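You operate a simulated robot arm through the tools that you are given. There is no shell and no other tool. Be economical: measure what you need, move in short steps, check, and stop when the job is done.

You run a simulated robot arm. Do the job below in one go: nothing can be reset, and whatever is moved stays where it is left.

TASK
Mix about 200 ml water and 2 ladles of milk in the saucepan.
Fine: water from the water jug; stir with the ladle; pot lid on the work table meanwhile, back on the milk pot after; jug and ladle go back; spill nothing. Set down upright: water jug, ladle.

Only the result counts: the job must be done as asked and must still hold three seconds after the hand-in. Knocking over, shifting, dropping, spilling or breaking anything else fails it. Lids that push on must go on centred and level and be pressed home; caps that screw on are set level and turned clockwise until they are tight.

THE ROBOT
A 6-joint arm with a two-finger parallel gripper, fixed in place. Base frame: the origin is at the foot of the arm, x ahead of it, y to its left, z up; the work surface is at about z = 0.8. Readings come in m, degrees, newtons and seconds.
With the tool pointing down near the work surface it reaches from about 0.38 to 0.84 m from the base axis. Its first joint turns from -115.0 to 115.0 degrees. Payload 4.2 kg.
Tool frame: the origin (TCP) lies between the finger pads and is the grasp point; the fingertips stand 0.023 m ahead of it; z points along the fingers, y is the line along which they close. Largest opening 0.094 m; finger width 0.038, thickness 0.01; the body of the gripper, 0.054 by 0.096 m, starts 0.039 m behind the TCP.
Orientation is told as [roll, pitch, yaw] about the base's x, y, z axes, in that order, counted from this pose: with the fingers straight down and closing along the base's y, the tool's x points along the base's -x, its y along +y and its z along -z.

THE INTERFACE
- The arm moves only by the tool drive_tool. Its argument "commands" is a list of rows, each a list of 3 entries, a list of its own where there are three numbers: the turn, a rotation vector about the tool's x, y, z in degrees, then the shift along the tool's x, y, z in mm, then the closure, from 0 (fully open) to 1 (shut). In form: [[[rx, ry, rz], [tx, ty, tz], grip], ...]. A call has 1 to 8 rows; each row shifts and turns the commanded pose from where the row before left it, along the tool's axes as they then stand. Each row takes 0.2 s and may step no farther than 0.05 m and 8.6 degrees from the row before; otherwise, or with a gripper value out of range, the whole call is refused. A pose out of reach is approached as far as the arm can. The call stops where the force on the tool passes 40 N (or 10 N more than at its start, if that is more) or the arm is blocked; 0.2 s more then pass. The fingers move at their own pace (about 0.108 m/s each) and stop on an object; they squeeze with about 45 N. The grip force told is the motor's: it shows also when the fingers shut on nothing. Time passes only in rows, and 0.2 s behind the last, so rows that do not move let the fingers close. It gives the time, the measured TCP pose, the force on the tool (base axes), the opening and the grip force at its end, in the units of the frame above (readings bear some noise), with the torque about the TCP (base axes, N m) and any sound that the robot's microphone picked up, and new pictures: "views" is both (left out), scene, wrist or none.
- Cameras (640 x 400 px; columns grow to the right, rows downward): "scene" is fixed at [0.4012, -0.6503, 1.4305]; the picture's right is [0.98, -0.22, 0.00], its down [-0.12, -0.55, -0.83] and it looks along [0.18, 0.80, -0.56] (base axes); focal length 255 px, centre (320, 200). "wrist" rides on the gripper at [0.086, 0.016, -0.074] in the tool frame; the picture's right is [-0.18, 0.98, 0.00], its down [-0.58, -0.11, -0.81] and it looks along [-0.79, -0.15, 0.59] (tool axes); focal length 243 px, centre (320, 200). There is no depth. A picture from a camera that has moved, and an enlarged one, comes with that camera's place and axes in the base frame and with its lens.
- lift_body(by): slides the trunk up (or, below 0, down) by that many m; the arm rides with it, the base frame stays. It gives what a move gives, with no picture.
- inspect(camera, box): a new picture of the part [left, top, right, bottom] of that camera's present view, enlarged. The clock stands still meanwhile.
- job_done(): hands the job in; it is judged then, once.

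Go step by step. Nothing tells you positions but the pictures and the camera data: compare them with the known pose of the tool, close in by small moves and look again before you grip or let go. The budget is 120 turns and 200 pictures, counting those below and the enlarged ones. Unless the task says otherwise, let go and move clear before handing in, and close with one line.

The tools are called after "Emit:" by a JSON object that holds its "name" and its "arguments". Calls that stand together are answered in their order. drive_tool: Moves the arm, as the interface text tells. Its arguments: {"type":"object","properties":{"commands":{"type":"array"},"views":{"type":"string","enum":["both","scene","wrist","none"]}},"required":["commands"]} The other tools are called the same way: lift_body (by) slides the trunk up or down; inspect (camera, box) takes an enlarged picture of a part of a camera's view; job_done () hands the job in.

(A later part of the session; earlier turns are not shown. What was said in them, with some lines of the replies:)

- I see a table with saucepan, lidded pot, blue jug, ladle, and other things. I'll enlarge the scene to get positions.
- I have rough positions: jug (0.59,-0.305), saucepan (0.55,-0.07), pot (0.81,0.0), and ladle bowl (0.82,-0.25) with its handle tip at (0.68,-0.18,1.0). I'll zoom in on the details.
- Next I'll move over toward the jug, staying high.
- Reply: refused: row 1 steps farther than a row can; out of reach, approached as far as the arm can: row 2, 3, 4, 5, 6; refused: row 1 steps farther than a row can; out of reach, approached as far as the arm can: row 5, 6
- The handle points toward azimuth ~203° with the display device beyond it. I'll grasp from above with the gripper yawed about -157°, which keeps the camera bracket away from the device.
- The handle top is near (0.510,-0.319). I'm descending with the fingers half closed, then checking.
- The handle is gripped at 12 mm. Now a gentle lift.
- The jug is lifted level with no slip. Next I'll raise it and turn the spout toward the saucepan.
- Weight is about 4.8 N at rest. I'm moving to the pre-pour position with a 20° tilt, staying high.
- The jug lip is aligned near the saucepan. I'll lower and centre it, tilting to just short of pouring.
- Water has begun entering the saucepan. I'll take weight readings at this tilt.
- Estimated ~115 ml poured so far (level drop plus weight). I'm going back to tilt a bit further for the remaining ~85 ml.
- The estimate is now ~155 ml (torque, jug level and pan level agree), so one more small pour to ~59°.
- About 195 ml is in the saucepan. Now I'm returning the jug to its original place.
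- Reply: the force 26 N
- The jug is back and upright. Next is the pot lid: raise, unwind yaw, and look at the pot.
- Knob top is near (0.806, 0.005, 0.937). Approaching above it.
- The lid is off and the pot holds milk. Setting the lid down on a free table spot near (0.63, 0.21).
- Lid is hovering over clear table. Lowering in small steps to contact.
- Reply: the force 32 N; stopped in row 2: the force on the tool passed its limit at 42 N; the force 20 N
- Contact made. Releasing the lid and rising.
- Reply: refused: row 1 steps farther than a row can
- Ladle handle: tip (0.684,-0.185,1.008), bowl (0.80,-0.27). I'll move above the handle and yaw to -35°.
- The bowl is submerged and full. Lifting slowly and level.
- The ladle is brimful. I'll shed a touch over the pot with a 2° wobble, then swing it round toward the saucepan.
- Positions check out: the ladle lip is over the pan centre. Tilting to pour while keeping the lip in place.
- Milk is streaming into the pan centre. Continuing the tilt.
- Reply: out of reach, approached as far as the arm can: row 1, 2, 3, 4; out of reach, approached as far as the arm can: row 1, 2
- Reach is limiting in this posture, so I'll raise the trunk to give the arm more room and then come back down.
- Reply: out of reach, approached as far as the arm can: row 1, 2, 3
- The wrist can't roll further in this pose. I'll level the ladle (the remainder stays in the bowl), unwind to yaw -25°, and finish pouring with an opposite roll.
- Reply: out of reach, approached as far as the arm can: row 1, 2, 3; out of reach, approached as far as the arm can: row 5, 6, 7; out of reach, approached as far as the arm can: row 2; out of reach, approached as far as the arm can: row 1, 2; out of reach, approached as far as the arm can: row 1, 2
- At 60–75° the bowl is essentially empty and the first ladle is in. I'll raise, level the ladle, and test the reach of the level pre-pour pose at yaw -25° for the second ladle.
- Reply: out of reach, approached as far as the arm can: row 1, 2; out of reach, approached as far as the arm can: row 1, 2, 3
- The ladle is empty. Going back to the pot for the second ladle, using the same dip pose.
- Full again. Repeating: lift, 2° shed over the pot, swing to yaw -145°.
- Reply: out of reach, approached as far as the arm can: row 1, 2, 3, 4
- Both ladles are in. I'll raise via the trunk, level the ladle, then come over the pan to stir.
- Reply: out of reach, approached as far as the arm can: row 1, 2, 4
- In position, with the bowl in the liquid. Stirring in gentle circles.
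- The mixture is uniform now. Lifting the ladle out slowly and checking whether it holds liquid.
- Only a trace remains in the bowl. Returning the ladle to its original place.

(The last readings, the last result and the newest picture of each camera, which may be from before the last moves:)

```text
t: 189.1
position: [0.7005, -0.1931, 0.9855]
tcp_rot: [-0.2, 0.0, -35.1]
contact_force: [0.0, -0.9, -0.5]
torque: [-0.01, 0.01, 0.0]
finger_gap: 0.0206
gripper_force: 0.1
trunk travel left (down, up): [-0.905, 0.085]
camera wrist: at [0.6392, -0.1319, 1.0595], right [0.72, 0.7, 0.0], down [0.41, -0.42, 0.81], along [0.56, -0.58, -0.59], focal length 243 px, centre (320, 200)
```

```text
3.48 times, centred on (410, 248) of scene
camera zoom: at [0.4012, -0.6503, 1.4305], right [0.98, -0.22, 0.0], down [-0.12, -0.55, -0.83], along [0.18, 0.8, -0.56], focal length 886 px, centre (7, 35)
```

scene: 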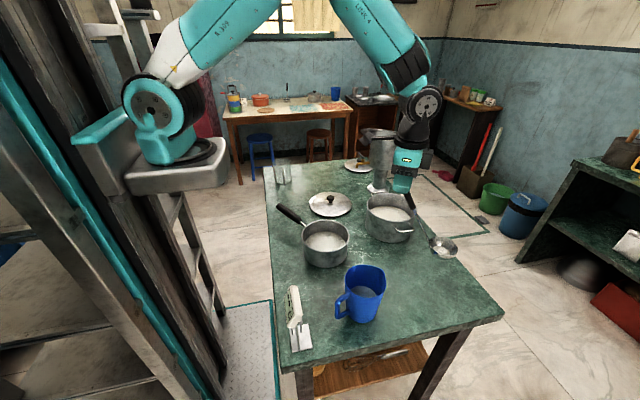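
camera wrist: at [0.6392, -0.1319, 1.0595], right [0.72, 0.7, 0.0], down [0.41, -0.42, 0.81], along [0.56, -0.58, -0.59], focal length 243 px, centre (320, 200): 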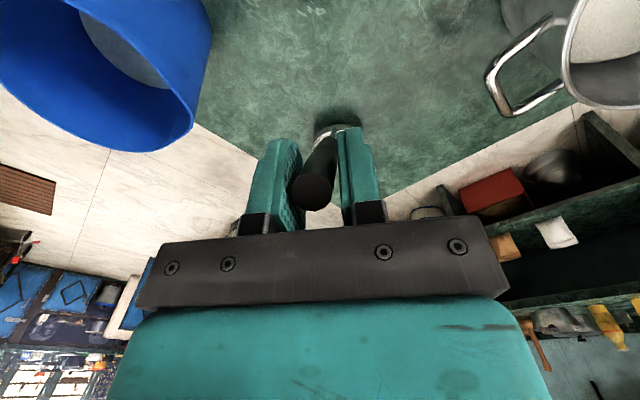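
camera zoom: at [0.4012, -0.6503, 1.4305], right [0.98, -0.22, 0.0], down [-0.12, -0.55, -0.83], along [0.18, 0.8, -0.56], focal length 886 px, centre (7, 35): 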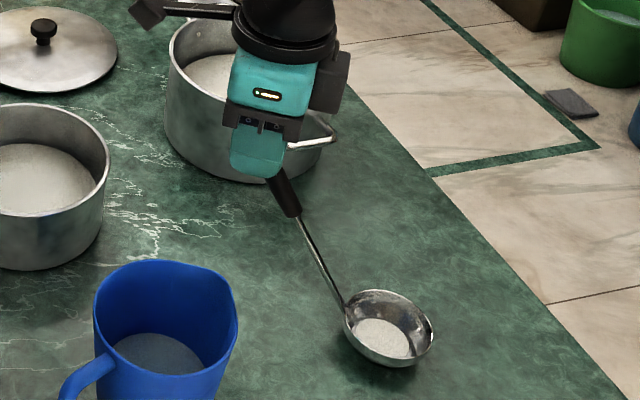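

It stands on its own. Opening wider and rising clear.

Emit:
{"name": "drive_tool", "arguments": {"commands": [[[0, 0, 0], [0, -2, 0], 0.5], [[0, 0, 0], [0, 0, 0], 0.4], [[0, 0, 0], [0, 0, 0], 0.4], [[0, 0, 0], [0, 0, -20], 0.4], [[0, 0, 0], [0, 0, -40], 0.4], [[0, 0, 0], [0, 0, -45], 0.4], [[0, 0, 0], [0, 0, -30], 0.4], [[0, 0, 0], [0, 0, 0], 0.4]], "views": "scene"}}

Emit:
{"name": "inspect", "arguments": {"camera": "scene", "box": [380, 205, 460, 305]}}

```text
t: 190.8
position: [0.6995, -0.1947, 1.1213]
tcp_rot: [-0.3, -0.1, -35.1]
contact_force: [-0.8, -0.2, 0.3]
torque: [0.03, -0.01, 0.0]
finger_gap: 0.0565
gripper_force: 0.1
trunk travel left (down, up): [-0.905, 0.085]
```

scene: 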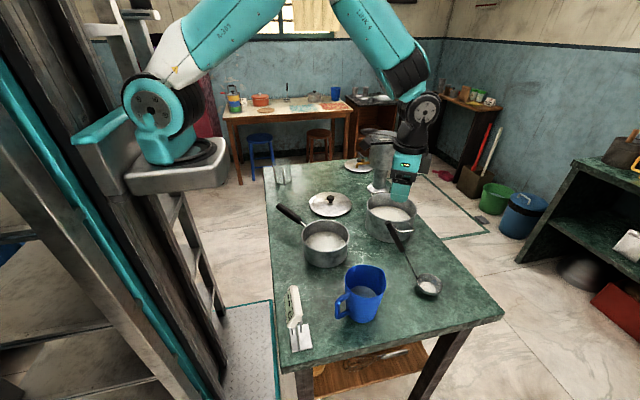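

```text
4.00 times, centred on (420, 255) of scene
camera zoom: at [0.4012, -0.6503, 1.4305], right [0.98, -0.22, 0.0], down [-0.12, -0.55, -0.83], along [0.18, 0.8, -0.56], focal length 1019 px, centre (-80, -20)
```

zoom: 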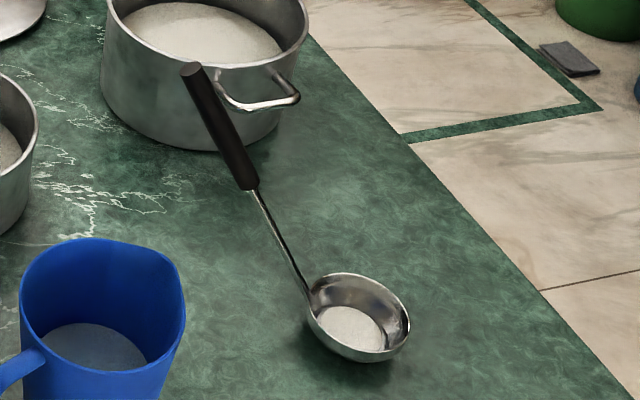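

The ladle is back in place. Now fetching the lid.

Emit:
{"name": "drive_tool", "arguments": {"commands": [[[0, 0, -8], [0, 0, 0], 0.3], [[0, 0, -8], [0, 0, 0], 0.3], [[0, 0, -8], [0, 0, 0], 0.3], [[0, 0, -8], [0, 0, 0], 0.3], [[0, 0, -3], [0, 0, 0], 0.3], [[0, 0, 0], [7.5, 45, 0], 0.3], [[0, 0, 0], [7.5, 45, 0], 0.3], [[0, 0, 0], [7.5, 45, 0], 0.3]], "views": "none"}}

Emit:
{"name": "drive_tool", "arguments": {"commands": [[[0, 0, 0], [7.5, 45, 0], 0.3], [[0, 0, 0], [7.5, 45, 0], 0.3], [[0, 0, 0], [7.5, 45, 0], 0.3], [[0, 0, 0], [7.5, 45, 0], 0.3], [[0, 0, 0], [7.5, 45, 0], 0.3], [[0, 0, 0], [7.5, 46, 0], 0.3], [[0, 0, 0], [0, 0, 0], 0.3]], "views": "none"}}

Emit:
{"name": "drive_tool", "arguments": {"commands": [[[0, 0, 0], [0, 0, 45], 0.3], [[0, 0, 0], [0, 0, 45], 0.3], [[0, 0, 0], [0, 0, 45], 0.3], [[0, 0, 0], [0, 0, 45], 0.3], [[0, 0, 0], [0, 0, 40], 0.3], [[0, 0, 0], [0, 0, 0], 0.3]], "views": "wrist"}}

```text
t: 192.7
position: [0.6797, -0.0596, 1.1193]
tcp_rot: [-0.1, 0.0, -0.2]
contact_force: [0.2, -1.2, 0.0]
torque: [0.06, 0.02, -0.02]
finger_gap: 0.0658
gripper_force: 0.0
trunk travel left (down, up): [-0.905, 0.085]
```

```text
t: 194.2
position: [0.6339, 0.2132, 1.1191]
tcp_rot: [-0.2, 0.0, -0.1]
contact_force: [-0.3, 0.0, 0.0]
torque: [0.0, 0.0, 0.02]
finger_gap: 0.0657
gripper_force: 0.1
trunk travel left (down, up): [-0.905, 0.085]
```

```text
t: 195.7
position: [0.6332, 0.2117, 0.9007]
tcp_rot: [-0.2, 0.0, -0.1]
contact_force: [-0.2, -0.6, -0.7]
torque: [-0.03, -0.03, -0.01]
finger_gap: 0.0658
gripper_force: 0.2
trunk travel left (down, up): [-0.905, 0.085]
camera wrist: at [0.5466, 0.226, 0.9743], right [0.19, 0.98, 0.0], down [0.58, -0.11, 0.81], along [0.79, -0.15, -0.59], focal length 243 px, centre (320, 200)
```

wrist: 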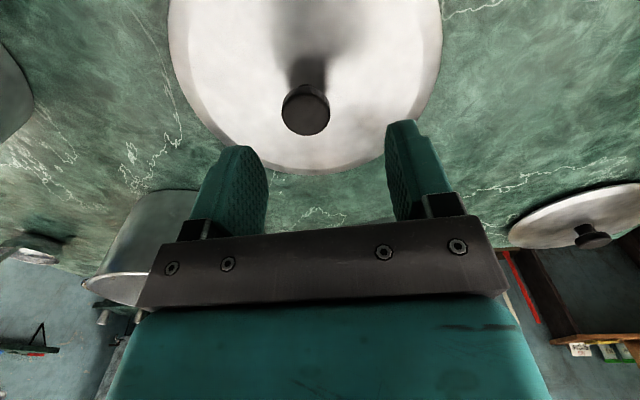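

Emit:
{"name": "drive_tool", "arguments": {"commands": [[[0, 0, 0], [2, -12, 0], 0.3], [[0, 0, 0], [0, 0, 30], 0.3], [[0, 0, 0], [0, 0, 24], 0.3], [[0, 0, 0], [0, 0, 0], 0.3]], "views": "wrist"}}

```text
t: 196.7
position: [0.6314, 0.1986, 0.8474]
tcp_rot: [-0.2, 0.0, 0.0]
contact_force: [0.2, -0.7, 0.4]
torque: [0.0, 0.02, 0.03]
finger_gap: 0.0656
gripper_force: 0.1
trunk travel left (down, up): [-0.905, 0.085]
camera wrist: at [0.5439, 0.214, 0.9204], right [0.19, 0.98, 0.0], down [0.58, -0.11, 0.81], along [0.79, -0.15, -0.59], focal length 243 px, centre (320, 200)
```

wrist: 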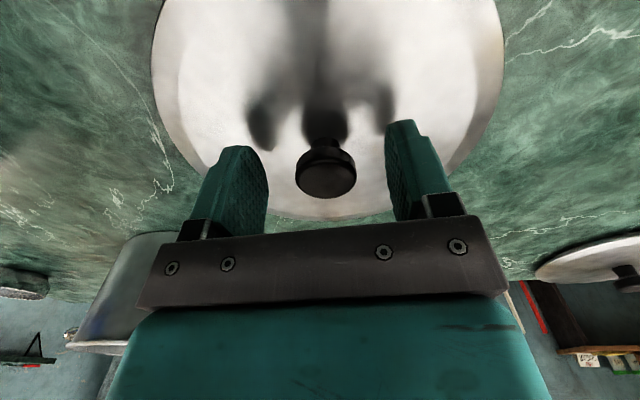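

Emit:
{"name": "drive_tool", "arguments": {"commands": [[[0, 0, 0], [0, 0, 7], 0.3], [[0, 0, 0], [0, 0, 0], 1], [[0, 0, 0], [0, 0, 0], 1], [[0, 0, 0], [0, 0, 0], 1]], "views": "none"}}

Emit:
{"name": "drive_tool", "arguments": {"commands": [[[0, 0, 0], [0, 0, -20], 1], [[0, 0, 0], [0, 0, -40], 1], [[0, 0, 0], [0, 0, -45], 1], [[0, 0, 0], [0, 0, -45], 1], [[0, 0, 0], [0, 0, -30], 1], [[0, 0, 0], [0, 0, 0], 1]], "views": "wrist"}}

```text
t: 197.7
position: [0.6325, 0.199, 0.8378]
tcp_rot: [-0.2, 0.0, -0.1]
contact_force: [0.6, -0.5, 2.7]
torque: [0.18, 0.07, 0.01]
finger_gap: 0.0311
gripper_force: 45.1
trunk travel left (down, up): [-0.905, 0.085]
```

```text
t: 199.1
position: [0.6317, 0.1994, 1.0196]
tcp_rot: [-0.2, 0.0, 0.0]
contact_force: [-0.9, 0.2, -0.8]
torque: [0.01, 0.04, 0.03]
finger_gap: 0.0309
gripper_force: 45.0
trunk travel left (down, up): [-0.905, 0.085]
camera wrist: at [0.5453, 0.2142, 1.0945], right [0.19, 0.98, 0.0], down [0.58, -0.11, 0.81], along [0.79, -0.15, -0.59], focal length 243 px, centre (320, 200)
```

wrist: 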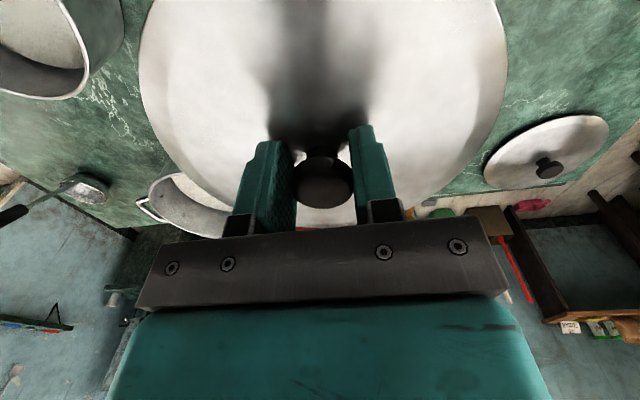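

Emit:
{"name": "drive_tool", "arguments": {"commands": [[[-0.2, 0, 0], [-28.8, -32.1, 0], 1], [[0, 0, 0], [-28.8, -32.1, 0], 1], [[0, 0, 0], [-28.8, -32.1, 0], 1], [[0, 0, 0], [-28.8, -32.1, 0], 1], [[0, 0, 0], [-28.8, -32.1, 0], 1], [[0, 0, 0], [-28.9, -32, 0], 1], [[0, 0, 0], [0, 0, 30], 1], [[0, 0, 0], [0, 0, 0], 1]], "views": "scene"}}

Emit:
{"name": "drive_tool", "arguments": {"commands": [[[0, 0, 0], [0, 0, 30], 1], [[0, 0, 0], [0, 0, 15], 1], [[0, 0, 0], [0, 0, 0], 1]], "views": "none"}}

Emit:
{"name": "inspect", "arguments": {"camera": "scene", "box": [350, 150, 440, 250]}}

```text
t: 200.8
position: [0.804, 0.0045, 0.9874]
tcp_rot: [0.0, 0.0, -0.2]
contact_force: [0.1, 0.8, -0.5]
torque: [-0.01, 0.01, -0.01]
finger_gap: 0.0311
gripper_force: 45.5
trunk travel left (down, up): [-0.905, 0.085]
```

scene: 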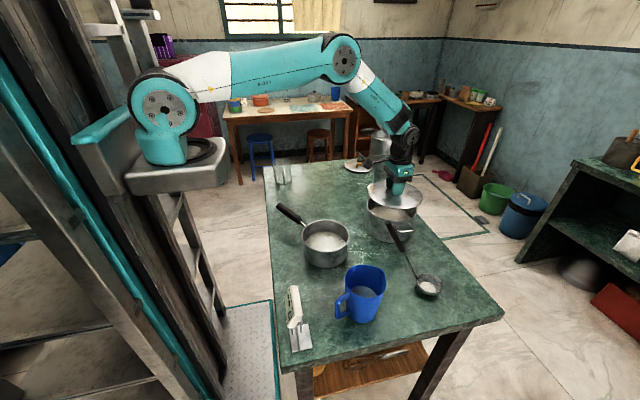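

```text
t: 201.7
position: [0.8032, 0.0056, 0.943]
tcp_rot: [0.0, 0.1, -0.1]
contact_force: [0.0, 0.7, -1.5]
torque: [-0.01, 0.0, -0.01]
finger_gap: 0.031
gripper_force: 45.5
trunk travel left (down, up): [-0.905, 0.085]
```

```text
4.00 times, centred on (395, 200) of scene
camera zoom: at [0.4012, -0.6503, 1.4305], right [0.98, -0.22, 0.0], down [-0.12, -0.55, -0.83], along [0.18, 0.8, -0.56], focal length 1019 px, centre (20, 200)
```

zoom: 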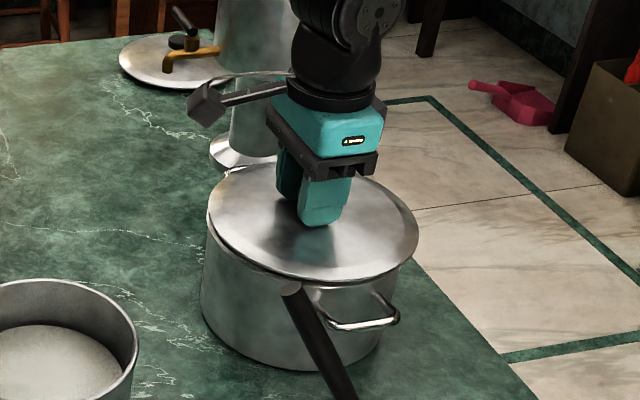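

Emit:
{"name": "drive_tool", "arguments": {"commands": [[[0, 0, 0], [-0.5, 1.2, 6], 1], [[0, 0, 0], [0, 0, 3], 1], [[0, 0, 0], [0, 0, 0], 1]], "views": "none"}}

Emit:
{"name": "drive_tool", "arguments": {"commands": [[[0, 0, 0], [0, 0, 2], 1], [[0, 0, 0], [0, 0, 0], 1]], "views": "none"}}

Emit:
{"name": "drive_tool", "arguments": {"commands": [[[0, 0, 0], [0, 0, 1.5], 1], [[0, 0, 0], [0, 0, 0], 1]], "views": "none"}}

Emit:
{"name": "inspect", "arguments": {"camera": "scene", "box": [350, 150, 440, 250]}}

```text
t: 202.4
position: [0.8052, 0.0077, 0.9347]
tcp_rot: [0.1, -0.2, 0.0]
contact_force: [1.9, 3.5, 8.7]
torque: [-0.59, -0.47, 0.2]
finger_gap: 0.0311
gripper_force: 45.3
trunk travel left (down, up): [-0.905, 0.085]
```

```text
t: 203.1
position: [0.8047, 0.0081, 0.9368]
tcp_rot: [0.1, -0.3, 0.0]
contact_force: [0.2, 5.0, 27.0]
torque: [-0.2, -0.86, 0.09]
finger_gap: 0.0314
gripper_force: 45.7
trunk travel left (down, up): [-0.905, 0.085]
```

```text
t: 203.7
position: [0.804, 0.0081, 0.935]
tcp_rot: [0.1, -0.4, -0.1]
contact_force: [-2.7, 5.8, 37.8]
torque: [-0.41, -0.72, 0.07]
finger_gap: 0.0312
gripper_force: 44.6
trunk travel left (down, up): [-0.905, 0.085]
```

```text
4.00 times, centred on (395, 200) of scene
camera zoom: at [0.4012, -0.6503, 1.4305], right [0.98, -0.22, 0.0], down [-0.12, -0.55, -0.83], along [0.18, 0.8, -0.56], focal length 1019 px, centre (20, 200)
```

zoom: 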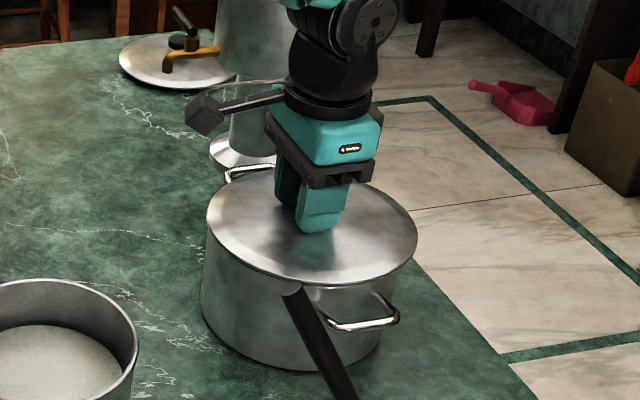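

The lid is sitting ~5 mm high, so slightly off-centre. Reaction torque suggests nudging toward -x/+y.

Emit:
{"name": "drive_tool", "arguments": {"commands": [[[0, 0, 0], [0, 0, -5], 1], [[0, 0, 0], [2, 1.5, 0], 1], [[0, 0, 0], [0, 0, 0], 1]], "views": "none"}}

Emit:
{"name": "drive_tool", "arguments": {"commands": [[[0, 0, 0], [0, 0, 2.5], 1], [[0, 0, 0], [0, 0, 1.5], 1], [[0, 0, 0], [0, 0, 0], 1]], "views": "none"}}

Emit:
{"name": "drive_tool", "arguments": {"commands": [[[0, 0, 0], [0, 0, 1.5], 1], [[0, 0, 0], [0, 0, 0], 1]], "views": "none"}}

```text
t: 204.4
position: [0.8005, 0.0087, 0.9343]
tcp_rot: [0.1, 0.3, -0.2]
contact_force: [0.3, 1.2, -2.4]
torque: [0.1, -0.04, -0.07]
finger_gap: 0.031
gripper_force: 45.4
trunk travel left (down, up): [-0.905, 0.085]
```

```text
t: 205.2
position: [0.8019, 0.0081, 0.9318]
tcp_rot: [0.1, -0.1, -0.1]
contact_force: [-0.3, -1.6, 3.5]
torque: [-0.03, 0.45, 0.14]
finger_gap: 0.031
gripper_force: 44.2
trunk travel left (down, up): [-0.905, 0.085]
```

```text
t: 205.8
position: [0.802, 0.0078, 0.9311]
tcp_rot: [0.1, -0.1, -0.1]
contact_force: [0.3, -2.3, 12.8]
torque: [-0.09, 1.07, 0.09]
finger_gap: 0.0307
gripper_force: 45.0
trunk travel left (down, up): [-0.905, 0.085]
```

The lid dropped in (height now matches the original). Pressing home.

Emit:
{"name": "drive_tool", "arguments": {"commands": [[[0, 0, 0], [0, 0, 1.5], 1], [[0, 0, 0], [0, 0, 0], 1]], "views": "none"}}

Emit:
{"name": "drive_tool", "arguments": {"commands": [[[0, 0, 0], [0, 0, 1.2], 1], [[0, 0, 0], [0, 0, 0], 1]], "views": "none"}}

Emit:
{"name": "inspect", "arguments": {"camera": "scene", "box": [350, 150, 440, 250]}}

```text
t: 206.4
position: [0.8019, 0.0077, 0.9309]
tcp_rot: [0.0, -0.1, -0.1]
contact_force: [-2.9, -0.9, 28.1]
torque: [-0.17, 0.51, -0.04]
finger_gap: 0.0309
gripper_force: 44.7
trunk travel left (down, up): [-0.905, 0.085]
```

```text
t: 207.2
position: [0.8042, 0.0088, 0.9318]
tcp_rot: [0.0, -0.3, 0.0]
contact_force: [0.2, -0.1, 15.4]
torque: [-0.32, 1.25, -0.09]
finger_gap: 0.0311
gripper_force: 45.3
trunk travel left (down, up): [-0.905, 0.085]
stopped in row 2: the force on the tool passed its limit at 40 N (the readings are from after the stop); the commanded pose is now the measured one
```

```text
4.00 times, centred on (395, 200) of scene
camera zoom: at [0.4012, -0.6503, 1.4305], right [0.98, -0.22, 0.0], down [-0.12, -0.55, -0.83], along [0.18, 0.8, -0.56], focal length 1019 px, centre (20, 200)
```

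zoom: 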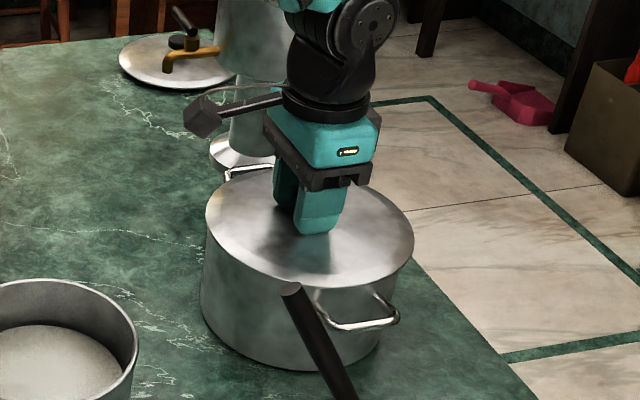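

Emit:
{"name": "drive_tool", "arguments": {"commands": [[[0, 0, 0], [0, 0, 0], 0.4], [[0, 0, 0], [0, 0, 0], 0.4], [[0, 0, 0], [0, 0, 0], 0.4], [[0, 0, 0], [0, 0, -30], 0.4], [[0, 0, 0], [0, 0, -45], 0.4], [[0, 0, 0], [0, 0, -45], 0.4], [[0, 0, 0], [45, 10, -10], 0.4], [[0, 0, 0], [45, 10, 0], 0.4]], "views": "scene"}}

Emit:
{"name": "inspect", "arguments": {"camera": "scene", "box": [350, 150, 440, 250]}}

Emit:
{"name": "inspect", "arguments": {"camera": "scene", "box": [260, 200, 460, 345]}}

```text
t: 209.0
position: [0.7117, 0.0292, 1.0605]
tcp_rot: [0.1, -0.3, -0.1]
contact_force: [-0.5, 0.3, 0.1]
torque: [0.02, -0.01, 0.0]
finger_gap: 0.0565
gripper_force: 0.1
trunk travel left (down, up): [-0.905, 0.085]
```

scene: 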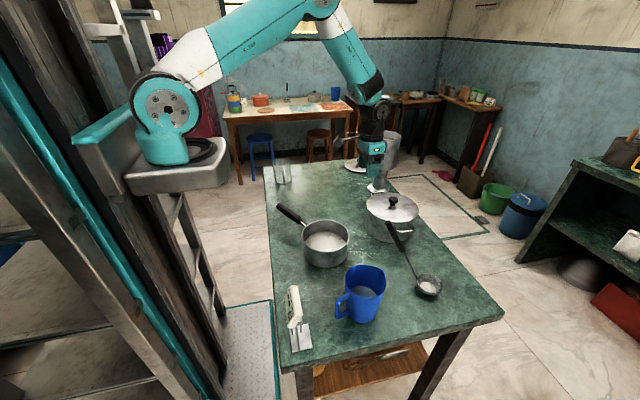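

```text
4.00 times, centred on (395, 200) of scene
camera zoom: at [0.4012, -0.6503, 1.4305], right [0.98, -0.22, 0.0], down [-0.12, -0.55, -0.83], along [0.18, 0.8, -0.56], focal length 1019 px, centre (20, 200)
```

zoom: 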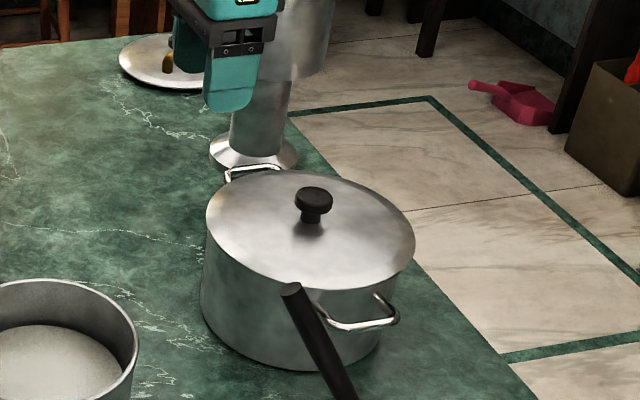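

```text
2.76 times, centred on (360, 272) of scene
camera zoom: at [0.4012, -0.6503, 1.4305], right [0.98, -0.22, 0.0], down [-0.12, -0.55, -0.83], along [0.18, 0.8, -0.56], focal length 703 px, centre (210, 0)
```

zoom: 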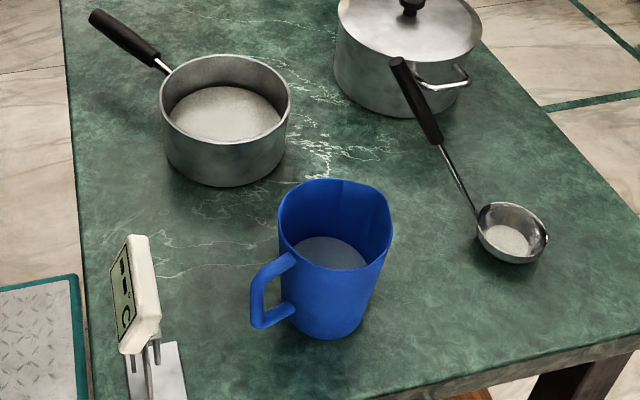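

The lid is seated level, the jug and ladle are back upright, and the mixture is uniform with no visible spills. The arm is clear, so I'm handing in.

Emit:
{"name": "job_done", "arguments": {}}

```text
The job is handed in.
```

The saucepan holds about 200 ml of water (roughly 195 ml by my estimate) and two ladles of milk, less a few ml left in the ladle. It's stirred to an even mix, the lid is pressed back on the milk pot, and the jug and ladle are upright in their places with no visible spills.
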